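You operate a simulated robot arm through the tools that you are given. There is no shell and no other tool.

You run a simulated robot arm. Do the job below in one go: nothing can be reset, and whatever is moved stays where it is left.

## Task
Click EXIT with the mouse, then switch off the monitor, the display box and both stabilisers.
Fine: the computer must have closed down before the others go off; one click. Leave the desk's other keys, switches, knob and plugs.

Only the result counts: the job must be done as asked and must still hold three seconds after the hand-in. Knocking over, shifting, dropping, spilling or breaking anything else fails it.

## Robot
A 6-joint arm with a fingered hand, fixed in place. Base frame: the origin is on the floor under the middle of its stand, x ahead of it, y to its left, z up; the work surface is at about z = 72.5. Lengths are in cm, angles in degrees, forces in N, time in s.
With the tool pointing down near the work surface it reaches from about 34 to 82 cm from the base axis. Its first joint turns from -166.0 to 166.0 degrees. Payload 4 kg.
The tool frame sits at the grasp point between the pads (the TCP): z along the fingers, y along the line on which they close. The tips reach 2.6 cm beyond it. The gripper opens to 13.2 cm; its body begins 7.3 cm behind the TCP. The gripper is a hand of 5 fingers: y runs from the thumb to the fingers, the wrist lies at [0, 0, -23.9] in the tool frame.
Orientation is that of the tool frame in the base frame, as [roll, pitch, yaw] about the fixed x, y, z axes, in that order (R = Rz(yaw) Ry(pitch) Rx(roll)). With the fingers straight down and closing along the base's y, the tool's x points along the base's -x, its y along +y and its z along -z.

## Interface
- The arm moves only by the tool arm_command. Its argument "deltas" is a list of rows, each an object (a shift or turn left out is 0) with "linear": the shift along the base's x, y, z in cm, a list of three; "rotation": the turn, a rotation vector about the base's x, y, z in rad, a list of three. In form: [{"linear": [x, y, z], "rotation": [rx, ry, rz]}, ...]. A call has 1 to 20 rows; each row is the pose to reach, as a shift and turn from the pose commanded when the call began. Each row takes 0.2 s and may step no farther than 5 cm and 8.6 degrees from the row before; otherwise, the whole call is refused. Where a pose cannot be reached the arm comes as near as it can. A force on the tool above 90 N (or 10 N above the force at the start of the call, whichever is more), or a blocked arm, ends the call early, and 0.2 s more pass. In this call time passes only in rows, and 0.2 s behind the last. The reply holds the time, the measured pose of the TCP, the force on the tool along the base axes, the opening and the grip force, in the units named above and with some noise, with the torque about the TCP (base axes, N m) and any sound that the robot's microphone picked up.
- Cameras (640 x 400 px; columns grow to the right, rows downward): "scene" is fixed at [4.84, -64.87, 151.92]; the picture's right is [0.96, -0.29, 0.00], its down [-0.14, -0.44, -0.89] and it looks along [0.26, 0.85, -0.46] (base axes); focal length 335 px, centre (320, 200). "wrist" rides on the gripper at [8.4, 0.2, -9.7] in the tool frame; the picture's right is [-0.02, 1.00, 0.00], its down [-0.75, -0.02, -0.66] and it looks along [-0.66, -0.01, 0.75] (tool axes); focal length 270 px, centre (320, 200). There is no depth. A picture from a camera that has moved, and an enlarged one, comes with that camera's place and axes in the base frame and with its lens.
- snapshot(camera): a new picture of that camera. No time passes.
- curl_fingers(finger1, finger2, finger3, finger4, thumb_bend): sets how far each is bent, from 0 (flat) to 100 (curled in); at 30 the hand is open as for a grip, at 70 the pads meet at the TCP. One left out holds its place. A second passes; each finger stops where it meets its share of the squeeze, and holds until it gets a number again. It is the only way to open and close the hand. It gives what a move gives, with no picture; readings hold the bend of each and the force on the fingers (four entries, about 0 where the hand has none), thumb and palm.
- inspect(camera, box): a new picture of the part [left, top, right, bottom] of that camera's present view, enlarged. No time passes.
- sign_off(): hands the job in; it is judged then, once.

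Places have to be worked out from the pictures, the camera data and where the tool is seen. Open the gripper and draw the arm clear of the work before you hand the job in, unless the task says otherwise.

The tools are called after ">>>" as a command line: name --argument value ..., lists and objects as JSON in quotes. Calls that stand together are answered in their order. arm_command: Moves the arm, as the interface text tells. Its arguments: {"type":"object","properties":{"deltas":{"type":"array","items":{"type":"object","properties":{"linear":{"type":"array","items":{"type":"number"}},"rotation":{"type":"array","items":{"type":"number"}}}}}},"required":["deltas"]} The other tools are called the same way: curl_fingers (finger1, finger2, finger3, finger4, thumb_bend) moves the fingers one by one; snapshot (camera) takes a picture; inspect (camera, box) takes an enlarged picture of a part of a camera's view; sign_off () hands the job in.

At the start:

```text
time_s: 0.0
tool_pos: [20.84, 41.56, 127.65]
tcp_rot: [-179.6, -0.2, -180.0]
force: [-0.6, 0.1, 0.5]
moment: [0.0, 0.01, -0.02]
grip_width: 13.17
grasp_force: 0.1
shape: jaw
bend: [30.0, 30.0, 30.0, 30.0, 30.0]
finger forces: [0.0, 0.1, 0.0, 0.1, 0.1, 0.1]
```

scene: 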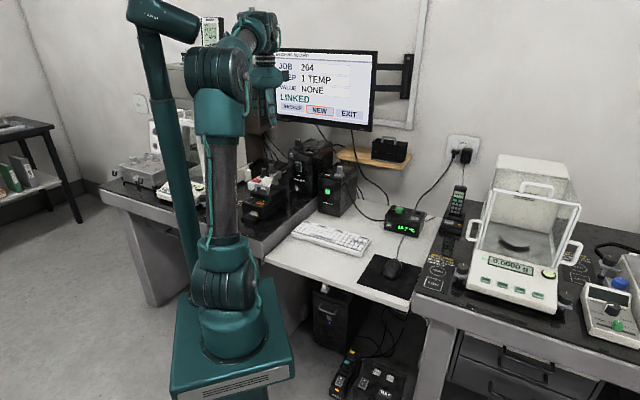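
wrist: 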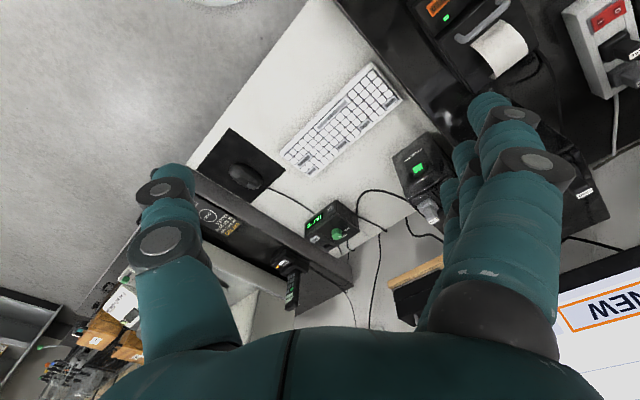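

I begin by studying the scene: the monitor shows NEW highlighted and EXIT to the right; I need close-ups of the monitor, stabilisers, display box and mouse.

>>> inspect --camera "scene" --box '[260, 40, 420, 140]'

>>> inspect --camera "scene" --box '[240, 130, 400, 230]'

>>> inspect --camera "scene" --box '[340, 190, 480, 300]'

>>> inspect --camera "wrist" --box '[180, 60, 500, 320]'

```text
4.00 times, centred on (340, 90) of scene
camera zoom: at [4.84, -64.87, 151.92], right [0.96, -0.29, 0.0], down [-0.14, -0.44, -0.89], along [0.26, 0.85, -0.46], focal length 1340 px, centre (240, 640)
```

zoom: 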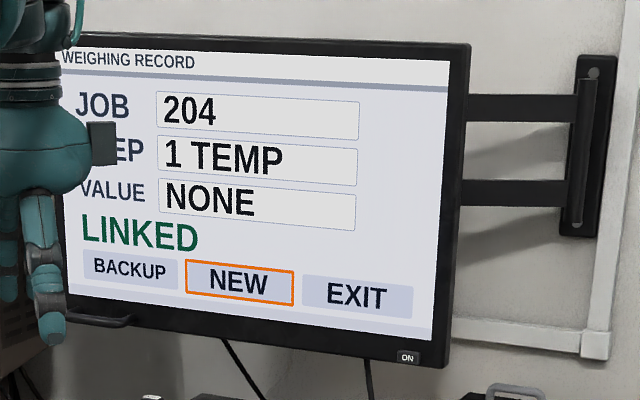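

```text
4.00 times, centred on (320, 180) of scene
camera zoom: at [4.84, -64.87, 151.92], right [0.96, -0.29, 0.0], down [-0.14, -0.44, -0.89], along [0.26, 0.85, -0.46], focal length 1340 px, centre (320, 280)
```

zoom: 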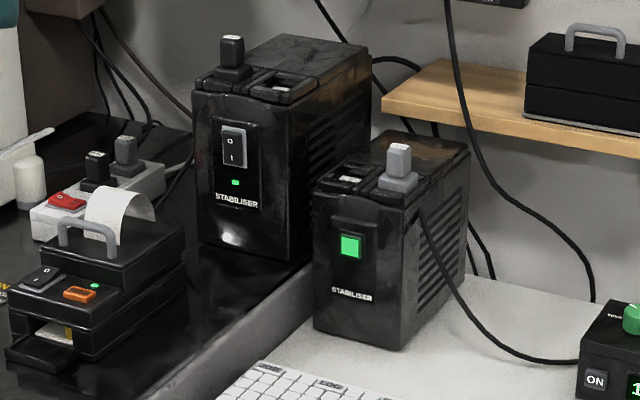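

```text
3.64 times, centred on (410, 245) of scene
camera zoom: at [4.84, -64.87, 151.92], right [0.96, -0.29, 0.0], down [-0.14, -0.44, -0.89], along [0.26, 0.85, -0.46], focal length 1218 px, centre (-7, 36)
```

zoom: 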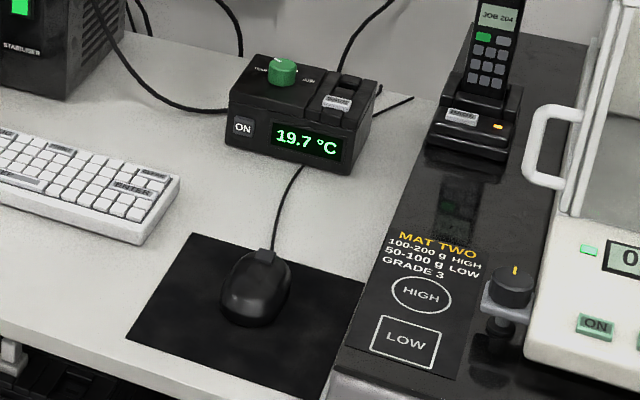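

```text
1.54 times, centred on (340, 190) of wrist
camera zoom: at [12.39, 41.86, 137.36], right [0.02, 1.0, -0.01], down [0.76, -0.01, 0.66], along [0.65, -0.02, -0.76], focal length 416 px, centre (289, 215)
```

zoom: 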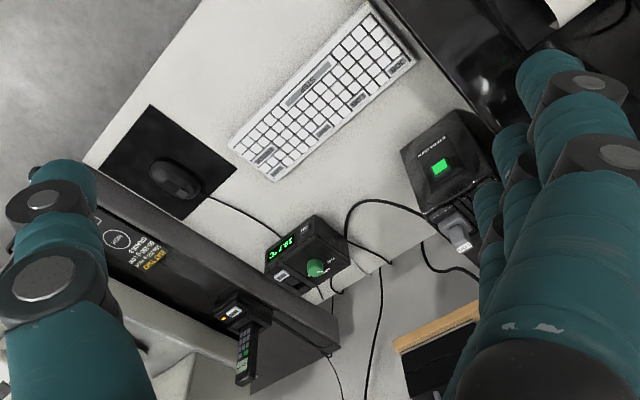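

Triangulating both views puts the mouse near (57.5, 19.1, 74), the display box's ON key near (68.3, 44, 76.2) and the green button near (46.8, 62.4, 86.9). I look closer at details before moving.

>>> inspect --camera "scene" --box '[325, 85, 385, 135]'

>>> inspect --camera "scene" --box '[370, 240, 430, 290]'

>>> inspect --camera "scene" --box '[380, 195, 430, 240]'

>>> inspect --camera "scene" --box '[280, 135, 360, 220]'

```text
8.00 times, centred on (355, 110) of scene
camera zoom: at [4.84, -64.87, 151.92], right [0.96, -0.29, 0.0], down [-0.14, -0.44, -0.89], along [0.26, 0.85, -0.46], focal length 2680 px, centre (40, 920)
```

zoom: 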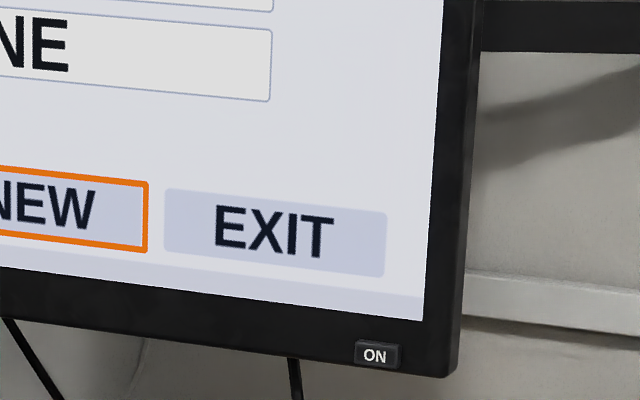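

```text
8.00 times, centred on (400, 265) of scene
camera zoom: at [4.84, -64.87, 151.92], right [0.96, -0.29, 0.0], down [-0.14, -0.44, -0.89], along [0.26, 0.85, -0.46], focal length 2680 px, centre (-320, -320)
```

zoom: 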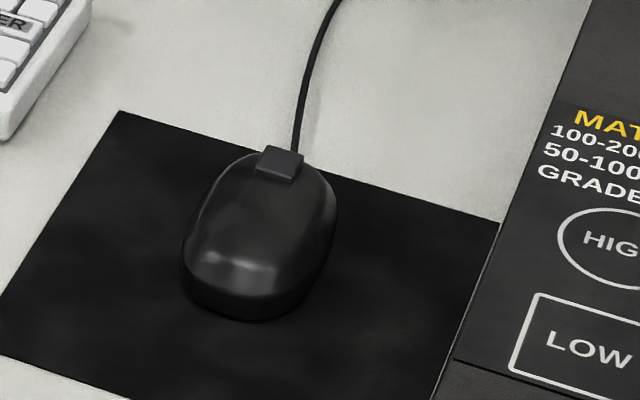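

```text
8.89 times, centred on (405, 218) of scene
camera zoom: at [4.84, -64.87, 151.92], right [0.96, -0.29, 0.0], down [-0.14, -0.44, -0.89], along [0.26, 0.85, -0.46], focal length 2978 px, centre (-436, 44)
```

zoom: 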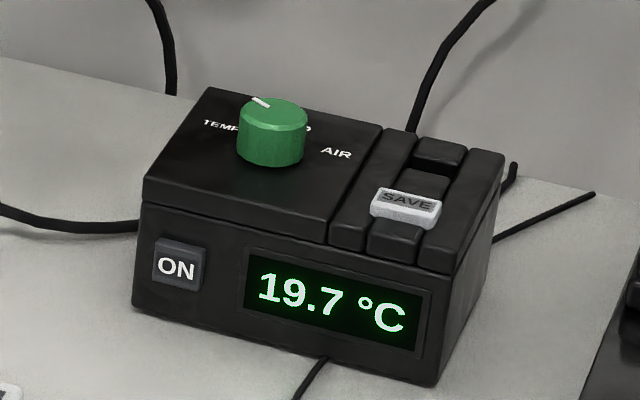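

```text
4.71 times, centred on (320, 178) of scene
camera zoom: at [4.84, -64.87, 151.92], right [0.96, -0.29, 0.0], down [-0.14, -0.44, -0.89], along [0.26, 0.85, -0.46], focal length 1577 px, centre (320, 306)
```

zoom: 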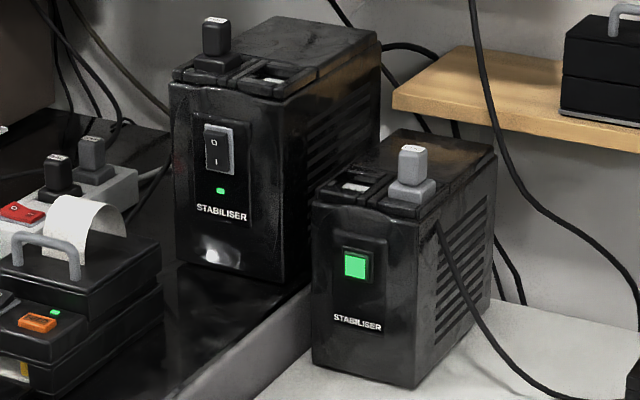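

The mouse has a plain shell with its cable toward the wall, so I will have to slide it right and press its front-left. I first shape the hand (finger1 straight, the rest curled) in free air to see which finger is which.

>>> curl_fingers --finger1 0 --finger2 100 --finger3 100 --finger4 100 --thumb_bend 100

>>> snapshot --camera "wrist"

>>> snapshot --camera "scene"

```text
time_s: 1.0
tool_pos: [20.92, 41.67, 127.28]
tcp_rot: [-179.1, -0.4, -180.0]
force: [0.6, -0.2, 0.0]
moment: [0.0, 0.01, 0.01]
grip_width: 8.98
grasp_force: 0.0
shape: fingers
bend: [0.0, 88.0, 88.0, 100.0, 88.0]
finger forces: [0.1, 0.0, 0.0, 0.0, 0.0, 0.0]
```

```text
taken
camera wrist: at [12.51, 42.17, 136.98], right [0.02, 1.0, -0.02], down [0.76, -0.01, 0.65], along [0.65, -0.02, -0.76], focal length 270 px, centre (320, 200)
```

wrist: 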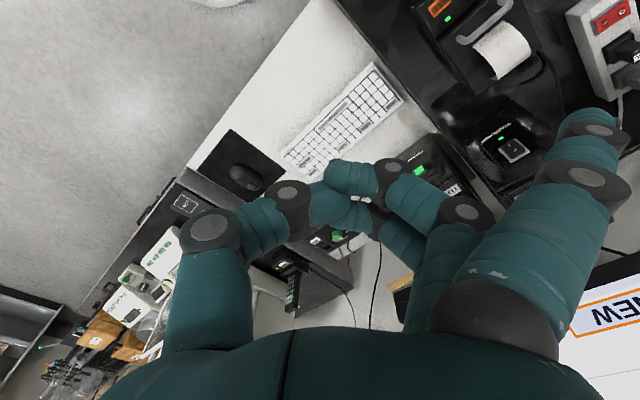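

```text
taken
```

scene: 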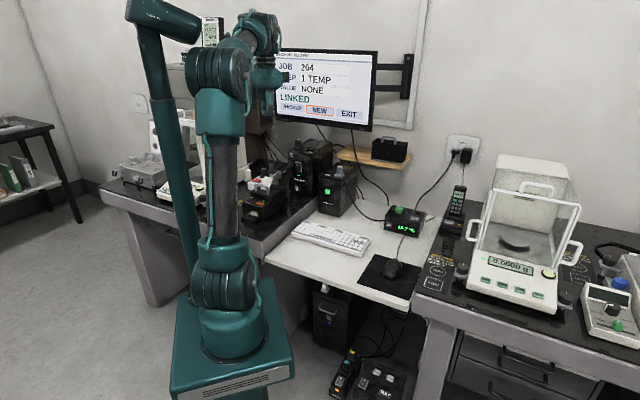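

Finger1 is the one nearest the wrist camera; the left stabiliser's rocker triangulates to about (36.5, 74, 95.6), and NEW on the monitor to (49.5, 83.1, 117.6). I move in free air to above the mouse at z≈100, turning +45° so the tool's y runs across the mouse.

>>> arm_command --deltas '[{"linear": [3.05, -1.883, -2.275], "rotation": [0, 0, 0.0654]}, {"linear": [6.1, -3.767, -4.55], "rotation": [0, 0, 0.1309]}, {"linear": [9.15, -5.65, -6.825], "rotation": [0, 0, 0.1963]}, {"linear": [12.2, -7.533, -9.1], "rotation": [0, 0, 0.2618]}, {"linear": [15.25, -9.417, -11.375], "rotation": [0, 0, 0.3272]}, {"linear": [18.3, -11.3, -13.65], "rotation": [0, 0, 0.3927]}, {"linear": [21.35, -13.183, -15.925], "rotation": [0, 0, 0.4581]}, {"linear": [24.4, -15.067, -18.2], "rotation": [0, 0, 0.5236]}, {"linear": [27.45, -16.95, -20.475], "rotation": [0, 0, 0.589]}, {"linear": [30.5, -18.833, -22.75], "rotation": [0, 0, 0.6545]}, {"linear": [33.55, -20.717, -25.025], "rotation": [0, 0, 0.7199]}, {"linear": [36.6, -22.6, -27.3], "rotation": [0, 0, 0.7854]}]'

>>> snapshot --camera "wrist"

>>> snapshot --camera "scene"

```text
time_s: 3.6
tool_pos: [57.63, 18.93, 100.3]
tcp_rot: [-179.6, -0.2, -134.9]
force: [0.5, 0.4, 0.6]
moment: [0.03, 0.07, 0.02]
grip_width: 7.97
grasp_force: 0.0
shape: fingers
bend: [0.0, 98.0, 98.0, 100.0, 93.0]
finger forces: [0.0, 0.1, 0.0, 0.1, 0.0, 0.0]
```

```text
taken
camera wrist: at [51.4, 13.24, 110.03], right [-0.69, 0.72, -0.01], down [0.54, 0.53, 0.66], along [0.48, 0.45, -0.75], focal length 270 px, centre (320, 200)
```

wrist: 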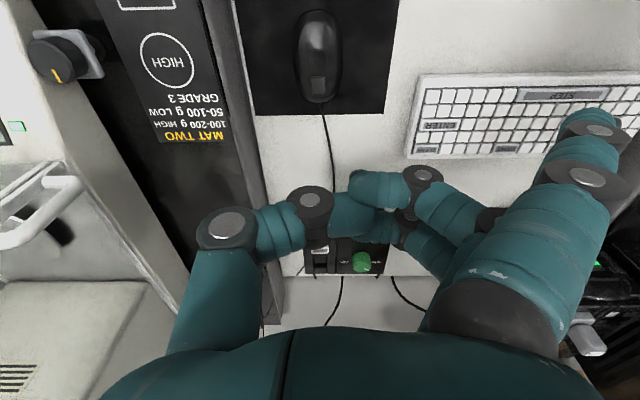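

```text
taken
```

scene: 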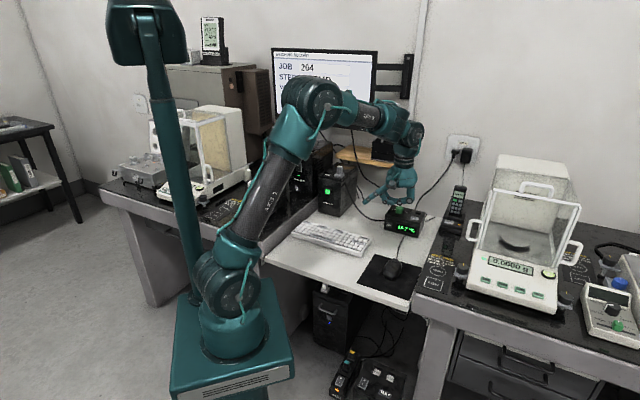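

The wrist view confirms the mouse directly beneath the TCP, about 5.4 cm wide with its axis close to the camera's vertical. I zoom on mouse and screen before lowering.

>>> inspect --camera "wrist" --box '[220, 0, 420, 125]'

>>> inspect --camera "scene" --box '[260, 40, 440, 150]'

>>> inspect --camera "scene" --box '[350, 130, 440, 220]'

```text
3.20 times, centred on (320, 62) of wrist
camera zoom: at [51.4, 13.24, 110.03], right [-0.69, 0.72, -0.01], down [0.54, 0.53, 0.66], along [0.48, 0.45, -0.75], focal length 865 px, centre (320, 640)
```

zoom: 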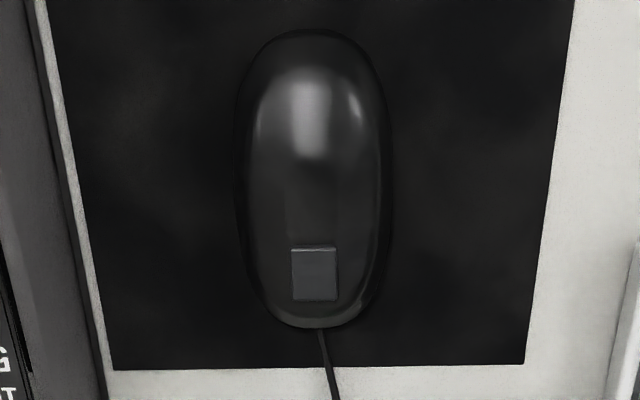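

```text
3.56 times, centred on (350, 95) of scene
camera zoom: at [4.84, -64.87, 151.92], right [0.96, -0.29, 0.0], down [-0.14, -0.44, -0.89], along [0.26, 0.85, -0.46], focal length 1191 px, centre (213, 573)
```

zoom: 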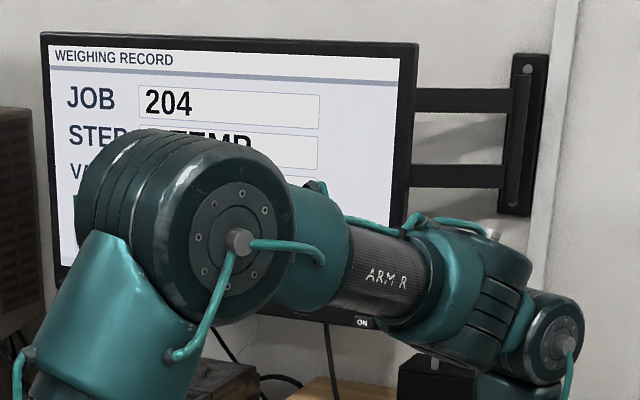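

```text
4.44 times, centred on (395, 175) of scene
camera zoom: at [4.84, -64.87, 151.92], right [0.96, -0.29, 0.0], down [-0.14, -0.44, -0.89], along [0.26, 0.85, -0.46], focal length 1489 px, centre (-13, 311)
```

zoom: 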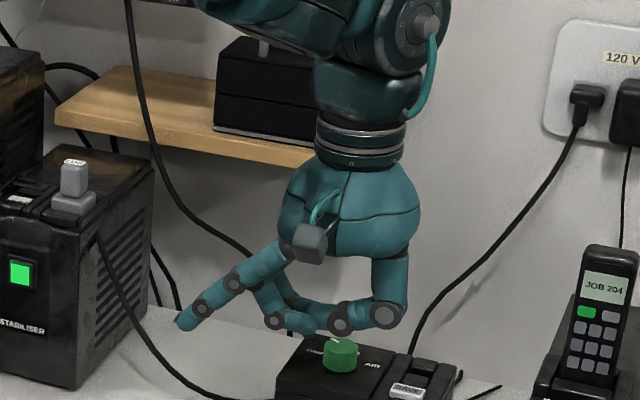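

The mouse body spans from about (54.3, 15.5) to (61.9, 22.8), centre ≈ (58.0, 19.1), with a small raised grey key on its nose near (59.8, 20.6). I pre-shape the hand narrower than full open so it clears keyboard and bench edge, then check it.

>>> curl_fingers --finger1 42 --finger2 42 --finger3 42 --finger4 42 --thumb_bend 42

>>> snapshot --camera "wrist"

>>> inspect --camera "scene" --box '[350, 130, 440, 220]'

```text
time_s: 4.6
tool_pos: [57.56, 19.01, 100.34]
tcp_rot: [-179.6, -0.2, -135.0]
force: [0.3, 0.5, -0.2]
moment: [0.0, -0.03, -0.03]
grip_width: 10.07
grasp_force: 0.0
shape: fingers
bend: [42.0, 42.0, 42.0, 42.0, 42.0]
finger forces: [0.1, 0.0, 0.1, 0.0, 0.0, 0.0]
```

```text
taken
camera wrist: at [51.36, 13.27, 110.02], right [-0.69, 0.72, -0.01], down [0.54, 0.53, 0.66], along [0.48, 0.45, -0.76], focal length 270 px, centre (320, 200)
```

wrist: 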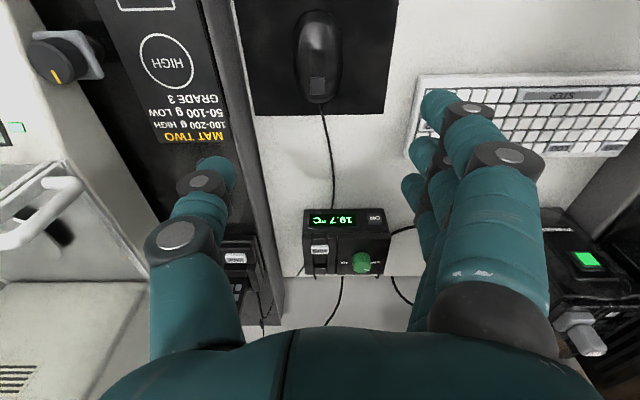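

```text
4.44 times, centred on (395, 175) of scene
camera zoom: at [4.84, -64.87, 151.92], right [0.96, -0.29, 0.0], down [-0.14, -0.44, -0.89], along [0.26, 0.85, -0.46], focal length 1489 px, centre (-13, 311)
```

zoom: 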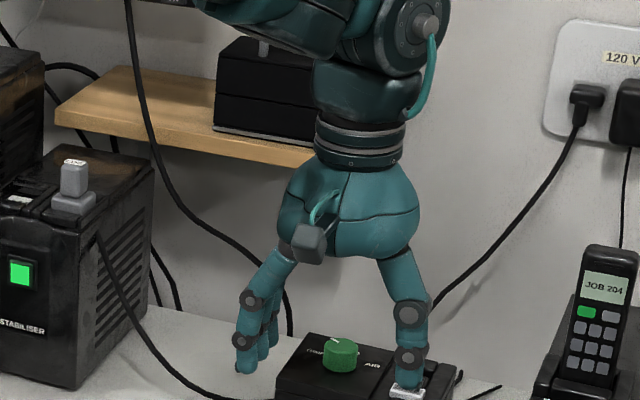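

The hand now opens about 10 cm and straddles the mouse line. I lower to z≈85 first, aligned on the mouse centre, and check the clearances.

>>> arm_command --deltas '[{"linear": [0.1, 0.05, -3]}, {"linear": [0.2, 0.1, -6]}, {"linear": [0.3, 0.15, -9]}, {"linear": [0.4, 0.15, -12]}, {"linear": [0.45, 0.15, -14]}, {"linear": [0.45, 0.15, -15.3]}]'

>>> snapshot --camera "wrist"

>>> snapshot --camera "scene"

>>> inspect --camera "scene" --box '[345, 200, 435, 290]'

```text
time_s: 6.0
tool_pos: [58.01, 19.03, 84.91]
tcp_rot: [-179.6, -0.3, -135.1]
force: [0.0, -0.2, -0.4]
moment: [-0.01, 0.02, -0.03]
grip_width: 10.05
grasp_force: 0.1
shape: fingers
bend: [42.0, 42.0, 42.0, 42.0, 42.0]
finger forces: [0.0, 0.1, 0.0, 0.0, 0.0, 0.1]
```

```text
taken
camera wrist: at [51.72, 13.32, 94.68], right [-0.69, 0.72, -0.01], down [0.54, 0.53, 0.66], along [0.48, 0.45, -0.76], focal length 270 px, centre (320, 200)
```

wrist: 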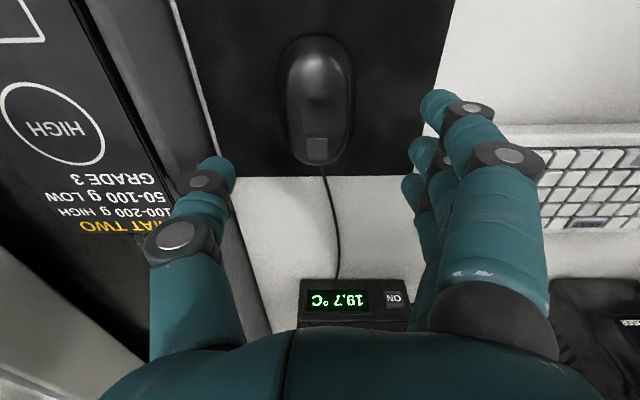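

```text
taken
```

scene: 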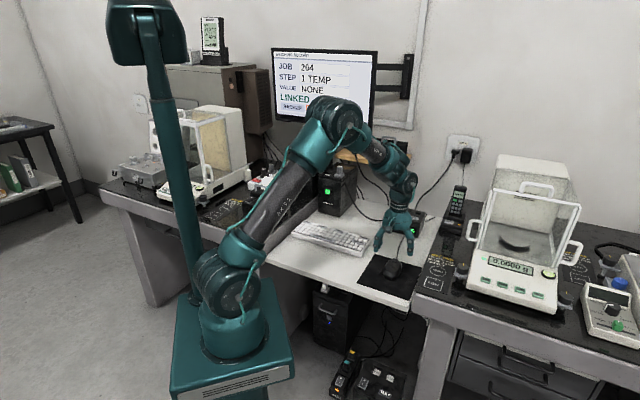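

```text
4.44 times, centred on (390, 245) of scene
camera zoom: at [4.84, -64.87, 151.92], right [0.96, -0.29, 0.0], down [-0.14, -0.44, -0.89], along [0.26, 0.85, -0.46], focal length 1489 px, centre (9, 0)
```

zoom: 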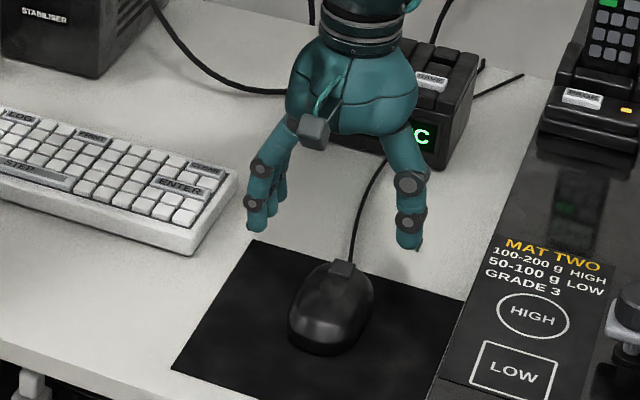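

Thumb and fingers straddle the mouse with free space on both sides; mouse centre refines to about (58.3, 19.1). I lower to TCP z≈76.4 so the fingertips are beside the mouse body, above the pad.

>>> arm_command --deltas '[{"linear": [0.1, -0.05, -2]}, {"linear": [0.2, -0.05, -4]}, {"linear": [0.25, -0.05, -6]}, {"linear": [0.25, -0.05, -7.5]}, {"linear": [0.25, -0.05, -8.5]}]'

>>> snapshot --camera "wrist"

>>> snapshot --camera "scene"

>>> inspect --camera "scene" --box '[345, 210, 435, 300]'

```text
time_s: 7.2
tool_pos: [58.1, 19.12, 76.58]
tcp_rot: [-179.6, -0.2, -135.0]
force: [-0.4, 0.1, -0.1]
moment: [-0.01, 0.0, -0.01]
grip_width: 10.04
grasp_force: 0.1
shape: fingers
bend: [42.0, 42.0, 42.0, 42.0, 42.0]
finger forces: [0.0, 0.0, 0.1, 0.0, 0.1, 0.0]
```

```text
taken
camera wrist: at [51.96, 13.39, 86.24], right [-0.69, 0.72, -0.01], down [0.54, 0.53, 0.66], along [0.48, 0.45, -0.76], focal length 270 px, centre (320, 200)
```

wrist: 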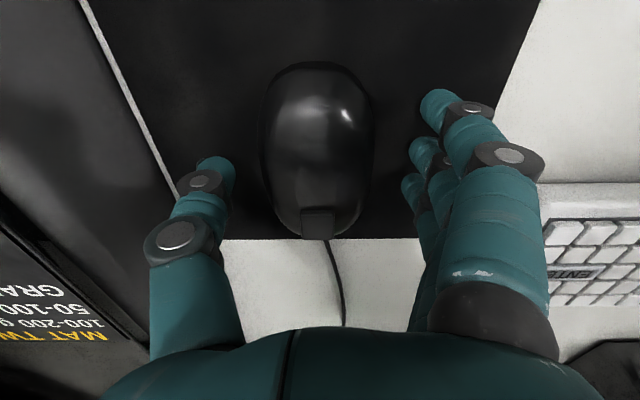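

```text
taken
```

scene: 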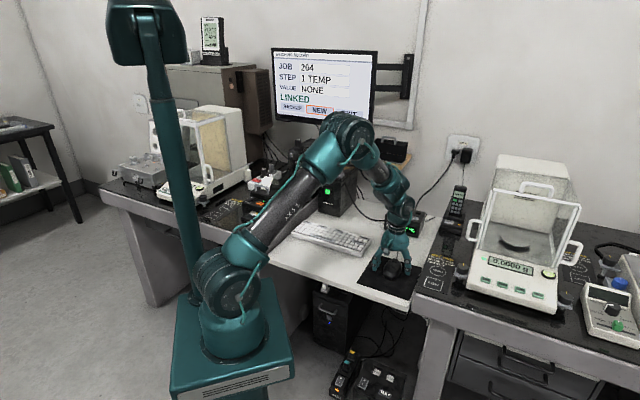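

```text
4.44 times, centred on (390, 255) of scene
camera zoom: at [4.84, -64.87, 151.92], right [0.96, -0.29, 0.0], down [-0.14, -0.44, -0.89], along [0.26, 0.85, -0.46], focal length 1489 px, centre (9, -44)
```

zoom: 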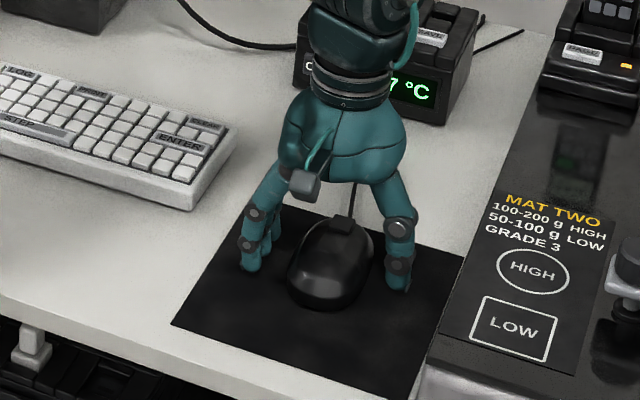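

Fingertips are now beside the mouse with about 1 cm gap each side, and the screen still shows NEW highlighted. I close all digits gently in a step.

>>> curl_fingers --finger1 51 --finger2 51 --finger3 51 --finger4 51 --thumb_bend 51

>>> snapshot --camera "wrist"

>>> inspect --camera "scene" --box '[260, 40, 420, 140]'

```text
time_s: 8.2
tool_pos: [58.14, 19.13, 76.6]
tcp_rot: [-179.5, -0.2, -135.0]
force: [-0.2, 0.0, 0.3]
moment: [-0.01, 0.0, 0.01]
grip_width: 7.29
grasp_force: 0.0
shape: fingers
bend: [51.0, 51.0, 51.0, 51.0, 51.0]
finger forces: [0.0, 0.1, 0.0, 0.1, 0.0, 0.1]
```

```text
taken
camera wrist: at [51.96, 13.39, 86.24], right [-0.69, 0.72, -0.01], down [0.54, 0.53, 0.66], along [0.48, 0.45, -0.76], focal length 270 px, centre (320, 200)
```

wrist: 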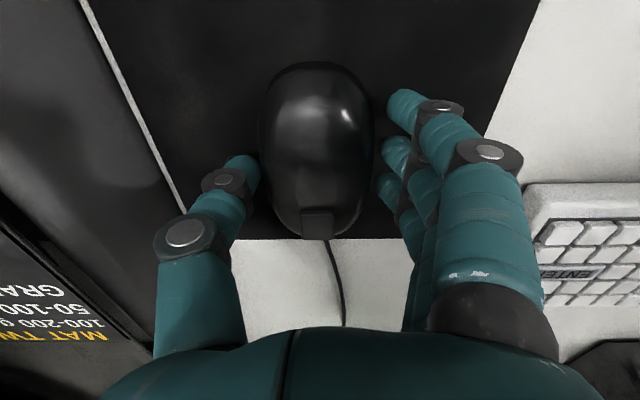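

```text
4.00 times, centred on (340, 90) of scene
camera zoom: at [4.84, -64.87, 151.92], right [0.96, -0.29, 0.0], down [-0.14, -0.44, -0.89], along [0.26, 0.85, -0.46], focal length 1340 px, centre (240, 640)
```

zoom: 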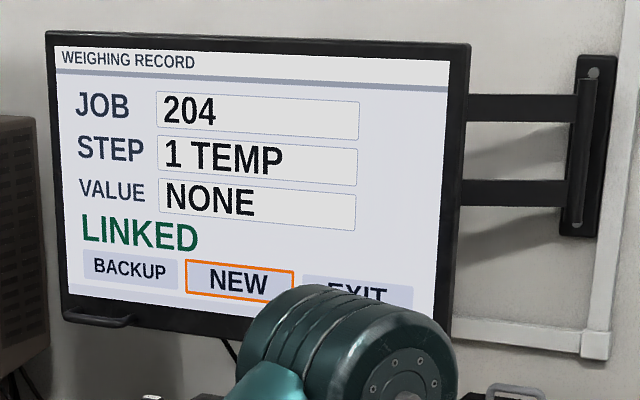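

Gap is now 7.3 cm with no contact yet, and the top of EXIT is visible over the elbow. I close further to touch the mouse sides.

>>> curl_fingers --finger1 57 --finger2 57 --finger3 57 --finger4 57 --thumb_bend 57

>>> snapshot --camera "wrist"

>>> inspect --camera "scene" --box '[260, 40, 420, 140]'

```text
time_s: 9.2
tool_pos: [58.11, 19.11, 76.47]
tcp_rot: [-179.6, -0.1, -135.0]
force: [0.2, -0.2, 0.5]
moment: [-0.01, -0.01, -0.01]
grip_width: 6.61
grasp_force: 5.0
shape: fingers
bend: [54.0, 54.0, 54.0, 54.0, 54.0]
finger forces: [1.3, 1.5, 1.4, 1.3, 5.4, 0.0]
```

```text
taken
camera wrist: at [51.96, 13.39, 86.24], right [-0.69, 0.72, -0.01], down [0.54, 0.53, 0.66], along [0.48, 0.45, -0.76], focal length 270 px, centre (320, 200)
```

wrist: 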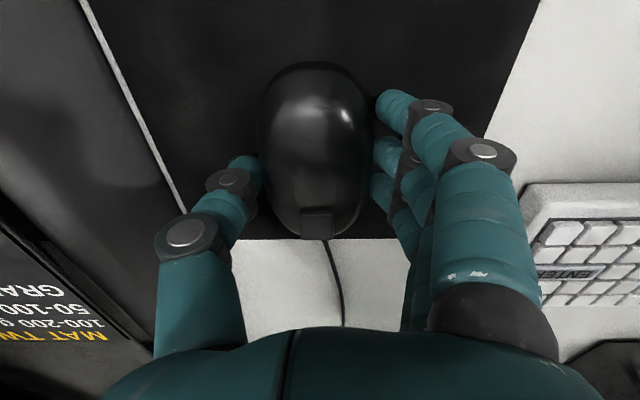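

```text
4.00 times, centred on (340, 90) of scene
camera zoom: at [4.84, -64.87, 151.92], right [0.96, -0.29, 0.0], down [-0.14, -0.44, -0.89], along [0.26, 0.85, -0.46], focal length 1340 px, centre (240, 640)
```

zoom: 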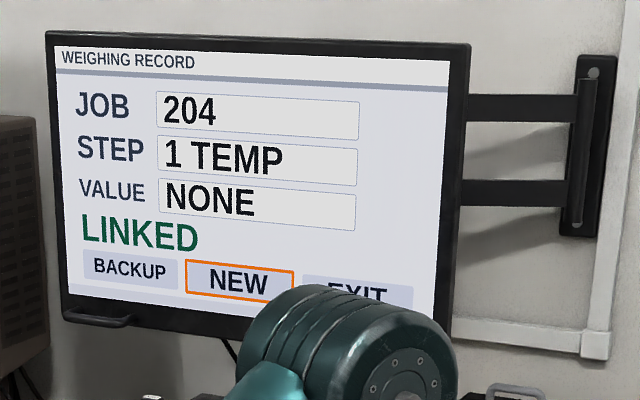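

The mouse is held at about 5 N with no motion on screen. I slide it 1 cm to the right (along (0.71, -0.71)) and watch the highlight.

>>> arm_command --deltas '[{"linear": [0.2, -0.2, 0]}, {"linear": [0.4, -0.4, 0]}, {"linear": [0.6, -0.6, 0]}, {"linear": [0.75, -0.75, 0]}]'

>>> snapshot --camera "wrist"

>>> inspect --camera "scene" --box '[260, 40, 420, 140]'

```text
time_s: 10.2
tool_pos: [58.99, 18.35, 76.56]
tcp_rot: [-179.5, -0.2, -135.0]
force: [0.1, 0.0, -0.2]
moment: [-0.05, -0.02, -0.04]
grip_width: 6.6
grasp_force: 5.0
shape: fingers
bend: [54.0, 54.0, 54.0, 54.0, 54.0]
finger forces: [1.2, 1.3, 1.5, 1.3, 5.2, 0.0]
```

```text
taken
camera wrist: at [52.78, 12.61, 86.26], right [-0.69, 0.72, -0.01], down [0.54, 0.53, 0.66], along [0.48, 0.45, -0.76], focal length 270 px, centre (320, 200)
```

wrist: 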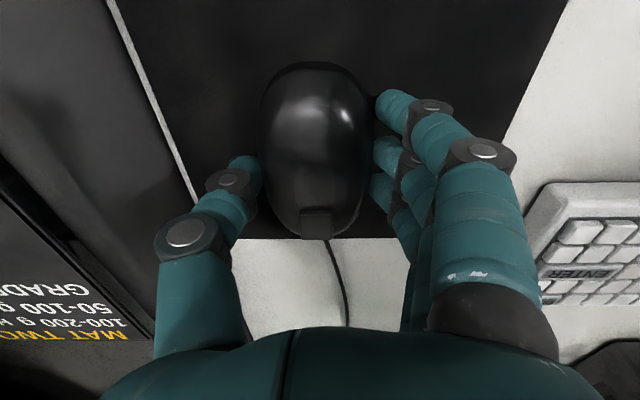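

```text
4.00 times, centred on (340, 90) of scene
camera zoom: at [4.84, -64.87, 151.92], right [0.96, -0.29, 0.0], down [-0.14, -0.44, -0.89], along [0.26, 0.85, -0.46], focal length 1340 px, centre (240, 640)
```

zoom: 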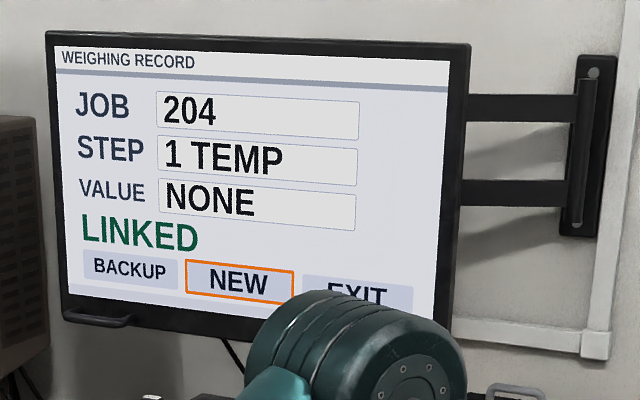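

The mouse moves with the hand but NEW is still highlighted after about 1.1 cm. I continue 1 cm more.

>>> arm_command --deltas '[{"linear": [0.2, -0.2, 0]}, {"linear": [0.4, -0.4, 0]}, {"linear": [0.6, -0.6, 0]}, {"linear": [0.7, -0.7, 0]}]'

>>> snapshot --camera "wrist"

>>> inspect --camera "scene" --box '[260, 40, 420, 140]'

```text
time_s: 11.2
tool_pos: [59.68, 17.67, 76.44]
tcp_rot: [-179.6, -0.1, -135.0]
force: [-0.2, 0.4, 1.1]
moment: [-0.01, 0.0, -0.01]
grip_width: 6.6
grasp_force: 5.5
shape: fingers
bend: [54.0, 54.0, 54.0, 54.0, 54.0]
finger forces: [1.3, 1.5, 1.5, 1.4, 5.3, 0.0]
```

```text
taken
camera wrist: at [53.44, 11.87, 86.23], right [-0.69, 0.72, -0.01], down [0.54, 0.53, 0.66], along [0.48, 0.45, -0.76], focal length 270 px, centre (320, 200)
```

wrist: 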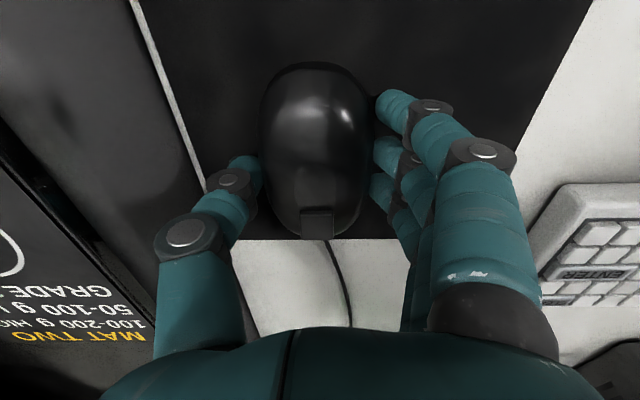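

```text
4.00 times, centred on (340, 90) of scene
camera zoom: at [4.84, -64.87, 151.92], right [0.96, -0.29, 0.0], down [-0.14, -0.44, -0.89], along [0.26, 0.85, -0.46], focal length 1340 px, centre (240, 640)
```

zoom: 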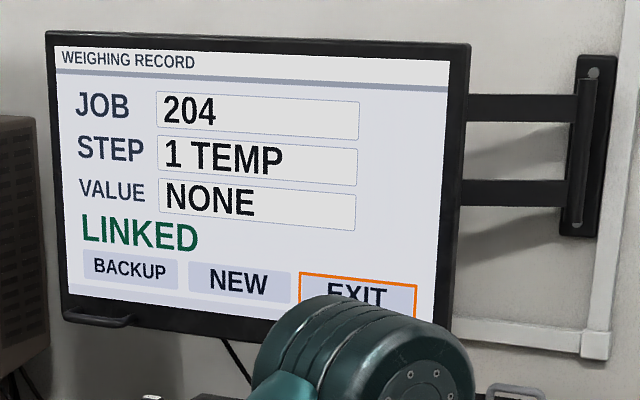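

EXIT is highlighted after about 2.1 cm. I add 0.4 cm for margin and check that the highlight stays.

>>> arm_command --deltas '[{"linear": [0.15, -0.15, 0]}, {"linear": [0.3, -0.3, 0]}]'

>>> inspect --camera "scene" --box '[260, 40, 420, 140]'

```text
time_s: 11.8
tool_pos: [59.87, 17.23, 76.54]
tcp_rot: [-179.6, -0.3, -135.0]
force: [0.6, -0.1, -0.2]
moment: [0.02, 0.0, -0.01]
grip_width: 6.62
grasp_force: 5.0
shape: fingers
bend: [54.0, 54.0, 54.0, 54.0, 54.0]
finger forces: [1.4, 1.4, 1.3, 1.3, 5.3, 0.0]
```

```text
4.00 times, centred on (340, 90) of scene
camera zoom: at [4.84, -64.87, 151.92], right [0.96, -0.29, 0.0], down [-0.14, -0.44, -0.89], along [0.26, 0.85, -0.46], focal length 1340 px, centre (240, 640)
```

zoom: 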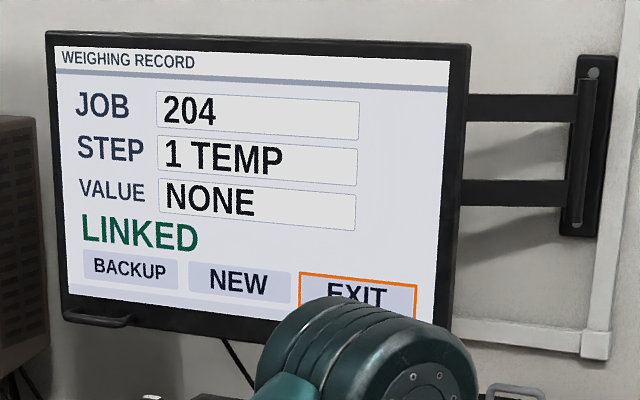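

EXIT stays highlighted. I release the mouse by opening the digits a little, symmetrically.

>>> curl_fingers --finger1 44 --finger2 44 --finger3 44 --finger4 44 --thumb_bend 44

>>> snapshot --camera "wrist"

>>> inspect --camera "scene" --box '[260, 40, 420, 140]'

>>> inspect --camera "scene" --box '[345, 210, 435, 300]'

```text
time_s: 12.8
tool_pos: [59.84, 17.3, 76.58]
tcp_rot: [-179.5, -0.2, -135.1]
force: [-0.2, 0.3, 0.2]
moment: [0.0, -0.04, 0.01]
grip_width: 9.36
grasp_force: 0.0
shape: fingers
bend: [44.0, 44.0, 44.0, 44.0, 44.0]
finger forces: [0.1, 0.0, 0.0, 0.0, 0.1, 0.1]
```

```text
taken
camera wrist: at [53.71, 11.55, 86.28], right [-0.69, 0.72, -0.01], down [0.54, 0.53, 0.66], along [0.48, 0.45, -0.76], focal length 270 px, centre (320, 200)
```

wrist: 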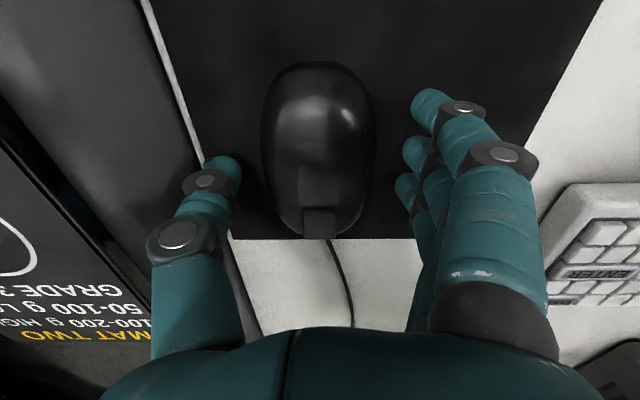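

```text
4.00 times, centred on (340, 90) of scene
camera zoom: at [4.84, -64.87, 151.92], right [0.96, -0.29, 0.0], down [-0.14, -0.44, -0.89], along [0.26, 0.85, -0.46], focal length 1340 px, centre (240, 640)
```

zoom: 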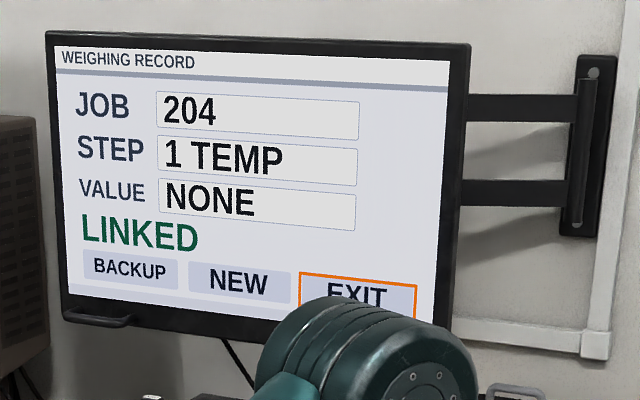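

```text
4.44 times, centred on (390, 255) of scene
camera zoom: at [4.84, -64.87, 151.92], right [0.96, -0.29, 0.0], down [-0.14, -0.44, -0.89], along [0.26, 0.85, -0.46], focal length 1489 px, centre (9, -44)
```

zoom: 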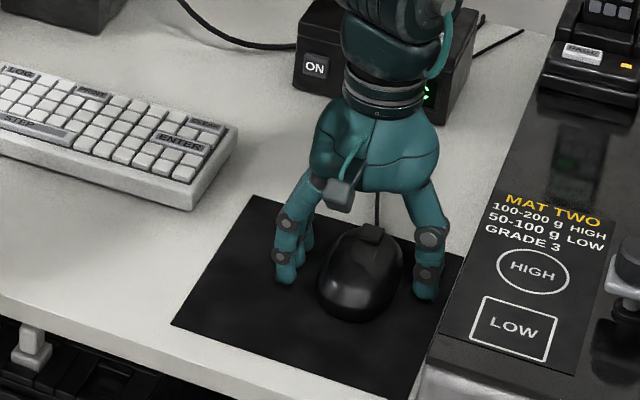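

Released cleanly and EXIT remains highlighted. I lift straight up 16 cm.

>>> arm_command --deltas '[{"linear": [0, 0, 2]}, {"linear": [0, 0, 5]}, {"linear": [0, 0, 9]}, {"linear": [0, 0, 13]}, {"linear": [0, 0, 16]}]'

>>> curl_fingers --finger1 40 --finger2 100 --finger3 100 --finger4 100 --thumb_bend 70

>>> snapshot --camera "wrist"

>>> inspect --camera "scene" --box '[345, 160, 445, 260]'

>>> inspect --camera "scene" --box '[260, 40, 420, 140]'

```text
time_s: 14.0
tool_pos: [59.82, 17.33, 92.46]
tcp_rot: [-179.5, -0.3, -134.9]
force: [0.1, -0.2, 0.7]
moment: [-0.02, 0.01, -0.02]
grip_width: 9.35
grasp_force: 0.0
shape: fingers
bend: [44.0, 44.0, 44.0, 44.0, 44.0]
finger forces: [0.0, 0.0, 0.1, 0.0, 0.0, 0.0]
```

```text
time_s: 15.0
tool_pos: [59.9, 17.15, 92.52]
tcp_rot: [-179.6, -0.3, -135.0]
force: [0.3, 0.3, 0.5]
moment: [0.03, -0.03, 0.0]
grip_width: 6.75
grasp_force: 0.0
shape: fingers
bend: [40.0, 81.0, 81.0, 100.0, 69.0]
finger forces: [0.0, 0.0, 0.1, 0.1, 0.1, 0.0]
```

```text
taken
camera wrist: at [53.74, 11.55, 102.19], right [-0.69, 0.72, -0.01], down [0.54, 0.53, 0.66], along [0.48, 0.45, -0.76], focal length 270 px, centre (320, 200)
```

wrist: 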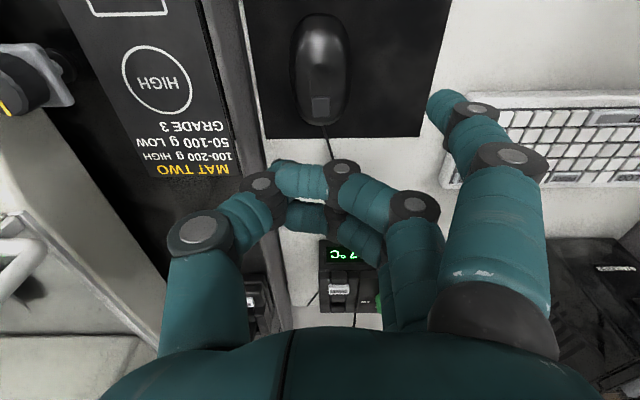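

```text
4.00 times, centred on (395, 210) of scene
camera zoom: at [4.84, -64.87, 151.92], right [0.96, -0.29, 0.0], down [-0.14, -0.44, -0.89], along [0.26, 0.85, -0.46], focal length 1340 px, centre (20, 160)
```

zoom: 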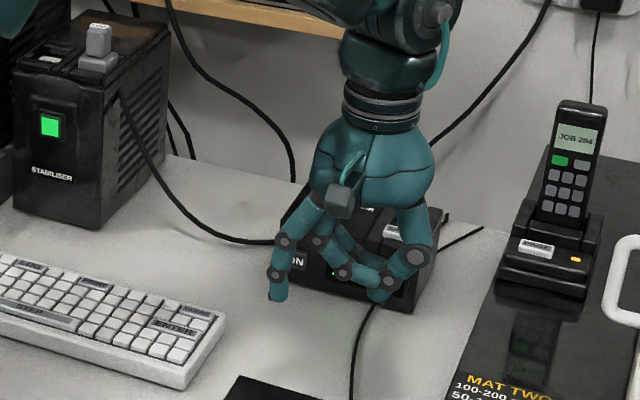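

```text
4.00 times, centred on (340, 90) of scene
camera zoom: at [4.84, -64.87, 151.92], right [0.96, -0.29, 0.0], down [-0.14, -0.44, -0.89], along [0.26, 0.85, -0.46], focal length 1340 px, centre (240, 640)
```

zoom: 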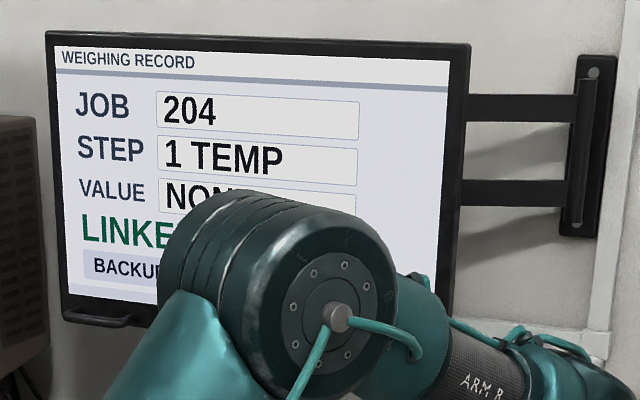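

Fingers 2 and 3 met the thumb halfway; finger1 at 40 has its last link nearly vertical, good for pressing. I reopen the thumb, fully curl fingers 2–4, then fold the thumb over them.

>>> curl_fingers --thumb_bend 20 --finger2 100 --finger3 100 --finger4 100

>>> curl_fingers --thumb_bend 100

>>> snapshot --camera "wrist"

>>> inspect --camera "scene" --box '[345, 180, 425, 260]'

```text
time_s: 16.0
tool_pos: [59.88, 17.37, 92.52]
tcp_rot: [-179.7, -0.2, -135.1]
force: [0.6, 0.1, -0.5]
moment: [0.02, 0.01, -0.01]
grip_width: 13.1
grasp_force: 0.1
shape: fingers
bend: [40.0, 100.0, 100.0, 100.0, 21.0]
finger forces: [0.1, 0.0, 0.0, 0.0, 0.0, 0.1]
```

```text
time_s: 17.0
tool_pos: [59.95, 17.31, 92.46]
tcp_rot: [-179.6, -0.2, -134.9]
force: [0.0, -0.3, 0.0]
moment: [0.0, -0.02, 0.01]
grip_width: 4.9
grasp_force: 0.1
shape: fingers
bend: [40.0, 100.0, 100.0, 100.0, 88.0]
finger forces: [0.1, 0.0, 0.0, 0.0, 0.0, 0.0]
```

```text
taken
camera wrist: at [53.74, 11.55, 102.19], right [-0.69, 0.72, -0.01], down [0.54, 0.53, 0.66], along [0.48, 0.45, -0.76], focal length 270 px, centre (320, 200)
```

wrist: 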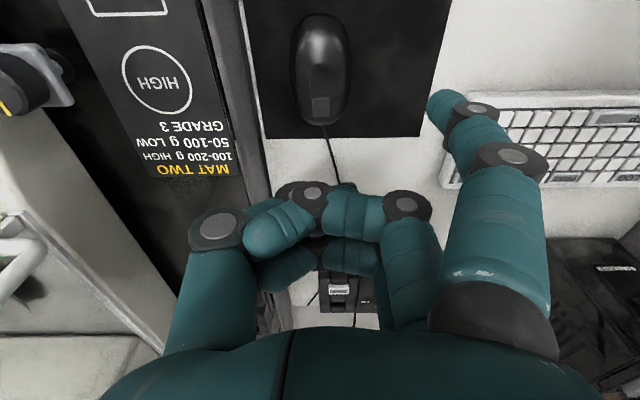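

```text
5.00 times, centred on (385, 220) of scene
camera zoom: at [4.84, -64.87, 151.92], right [0.96, -0.29, 0.0], down [-0.14, -0.44, -0.89], along [0.26, 0.85, -0.46], focal length 1675 px, centre (-5, 100)
```

zoom: 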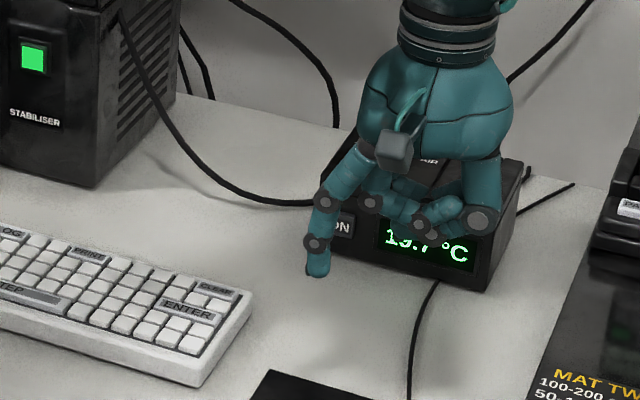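

The hand now points with finger1 (tip ≈ tool (3.6, 5.4, 2.6)); the key sits near (61.3, 18.5, 76.5) and the right bench top is about z 79.4, so at this yaw the thumb would overhang the bench. I turn a further +45° about z so the fist stays over the pad, and hover the fingertip a few cm above the key.

>>> arm_command --deltas '[{"linear": [1, 0.7, 0], "rotation": [0, 0, 0.12]}, {"linear": [2, 1.4, 0], "rotation": [0, 0, 0.24]}, {"linear": [3, 2.1, 0], "rotation": [0, 0, 0.36]}, {"linear": [4, 2.8, 0], "rotation": [0, 0, 0.48]}, {"linear": [5, 3.5, 0], "rotation": [0, 0, 0.6]}, {"linear": [6, 4.2, 0], "rotation": [0, 0, 0.7]}, {"linear": [6.8, 4.8, -1], "rotation": [0, 0, 0.7854]}, {"linear": [6.8, 4.8, -4], "rotation": [0, 0, 0.7854]}, {"linear": [6.8, 4.8, -7], "rotation": [0, 0, 0.7854]}]'

>>> snapshot --camera "wrist"

>>> inspect --camera "scene" --box '[350, 205, 430, 285]'

>>> snapshot --camera "scene"

```text
time_s: 19.0
tool_pos: [66.68, 22.12, 85.45]
tcp_rot: [-179.5, -0.2, -90.0]
force: [-0.4, -0.6, 0.5]
moment: [0.01, 0.02, 0.01]
grip_width: 4.89
grasp_force: 0.1
shape: fingers
bend: [40.0, 100.0, 100.0, 100.0, 89.0]
finger forces: [0.0, 0.0, 0.0, 0.0, 0.0, 0.1]
```

```text
taken
camera wrist: at [66.36, 13.82, 95.3], right [-1.0, 0.02, -0.01], down [0.01, 0.76, 0.66], along [0.02, 0.66, -0.76], focal length 270 px, centre (320, 200)
```

wrist: 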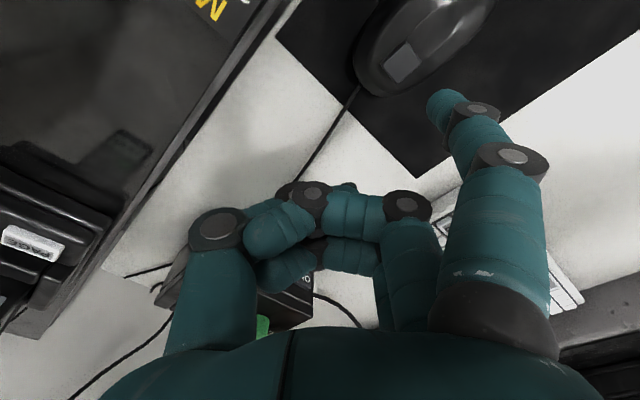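

```text
5.00 times, centred on (390, 245) of scene
camera zoom: at [4.84, -64.87, 151.92], right [0.96, -0.29, 0.0], down [-0.14, -0.44, -0.89], along [0.26, 0.85, -0.46], focal length 1675 px, centre (-30, -25)
```

zoom: 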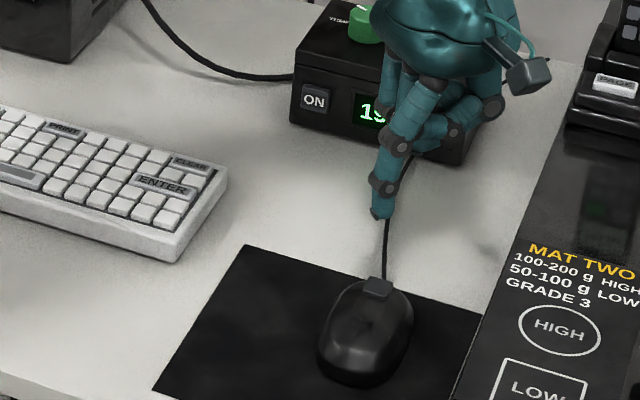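

```text
taken
```

scene: 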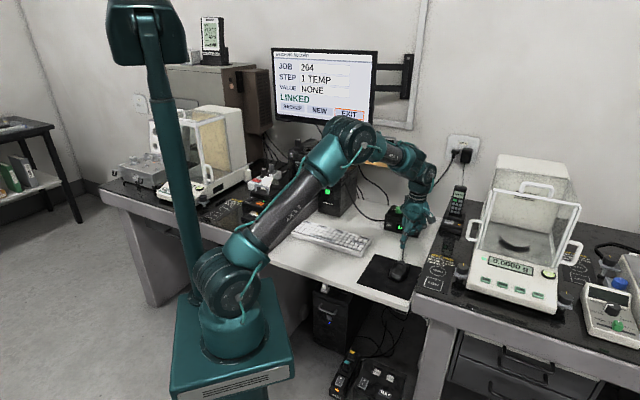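

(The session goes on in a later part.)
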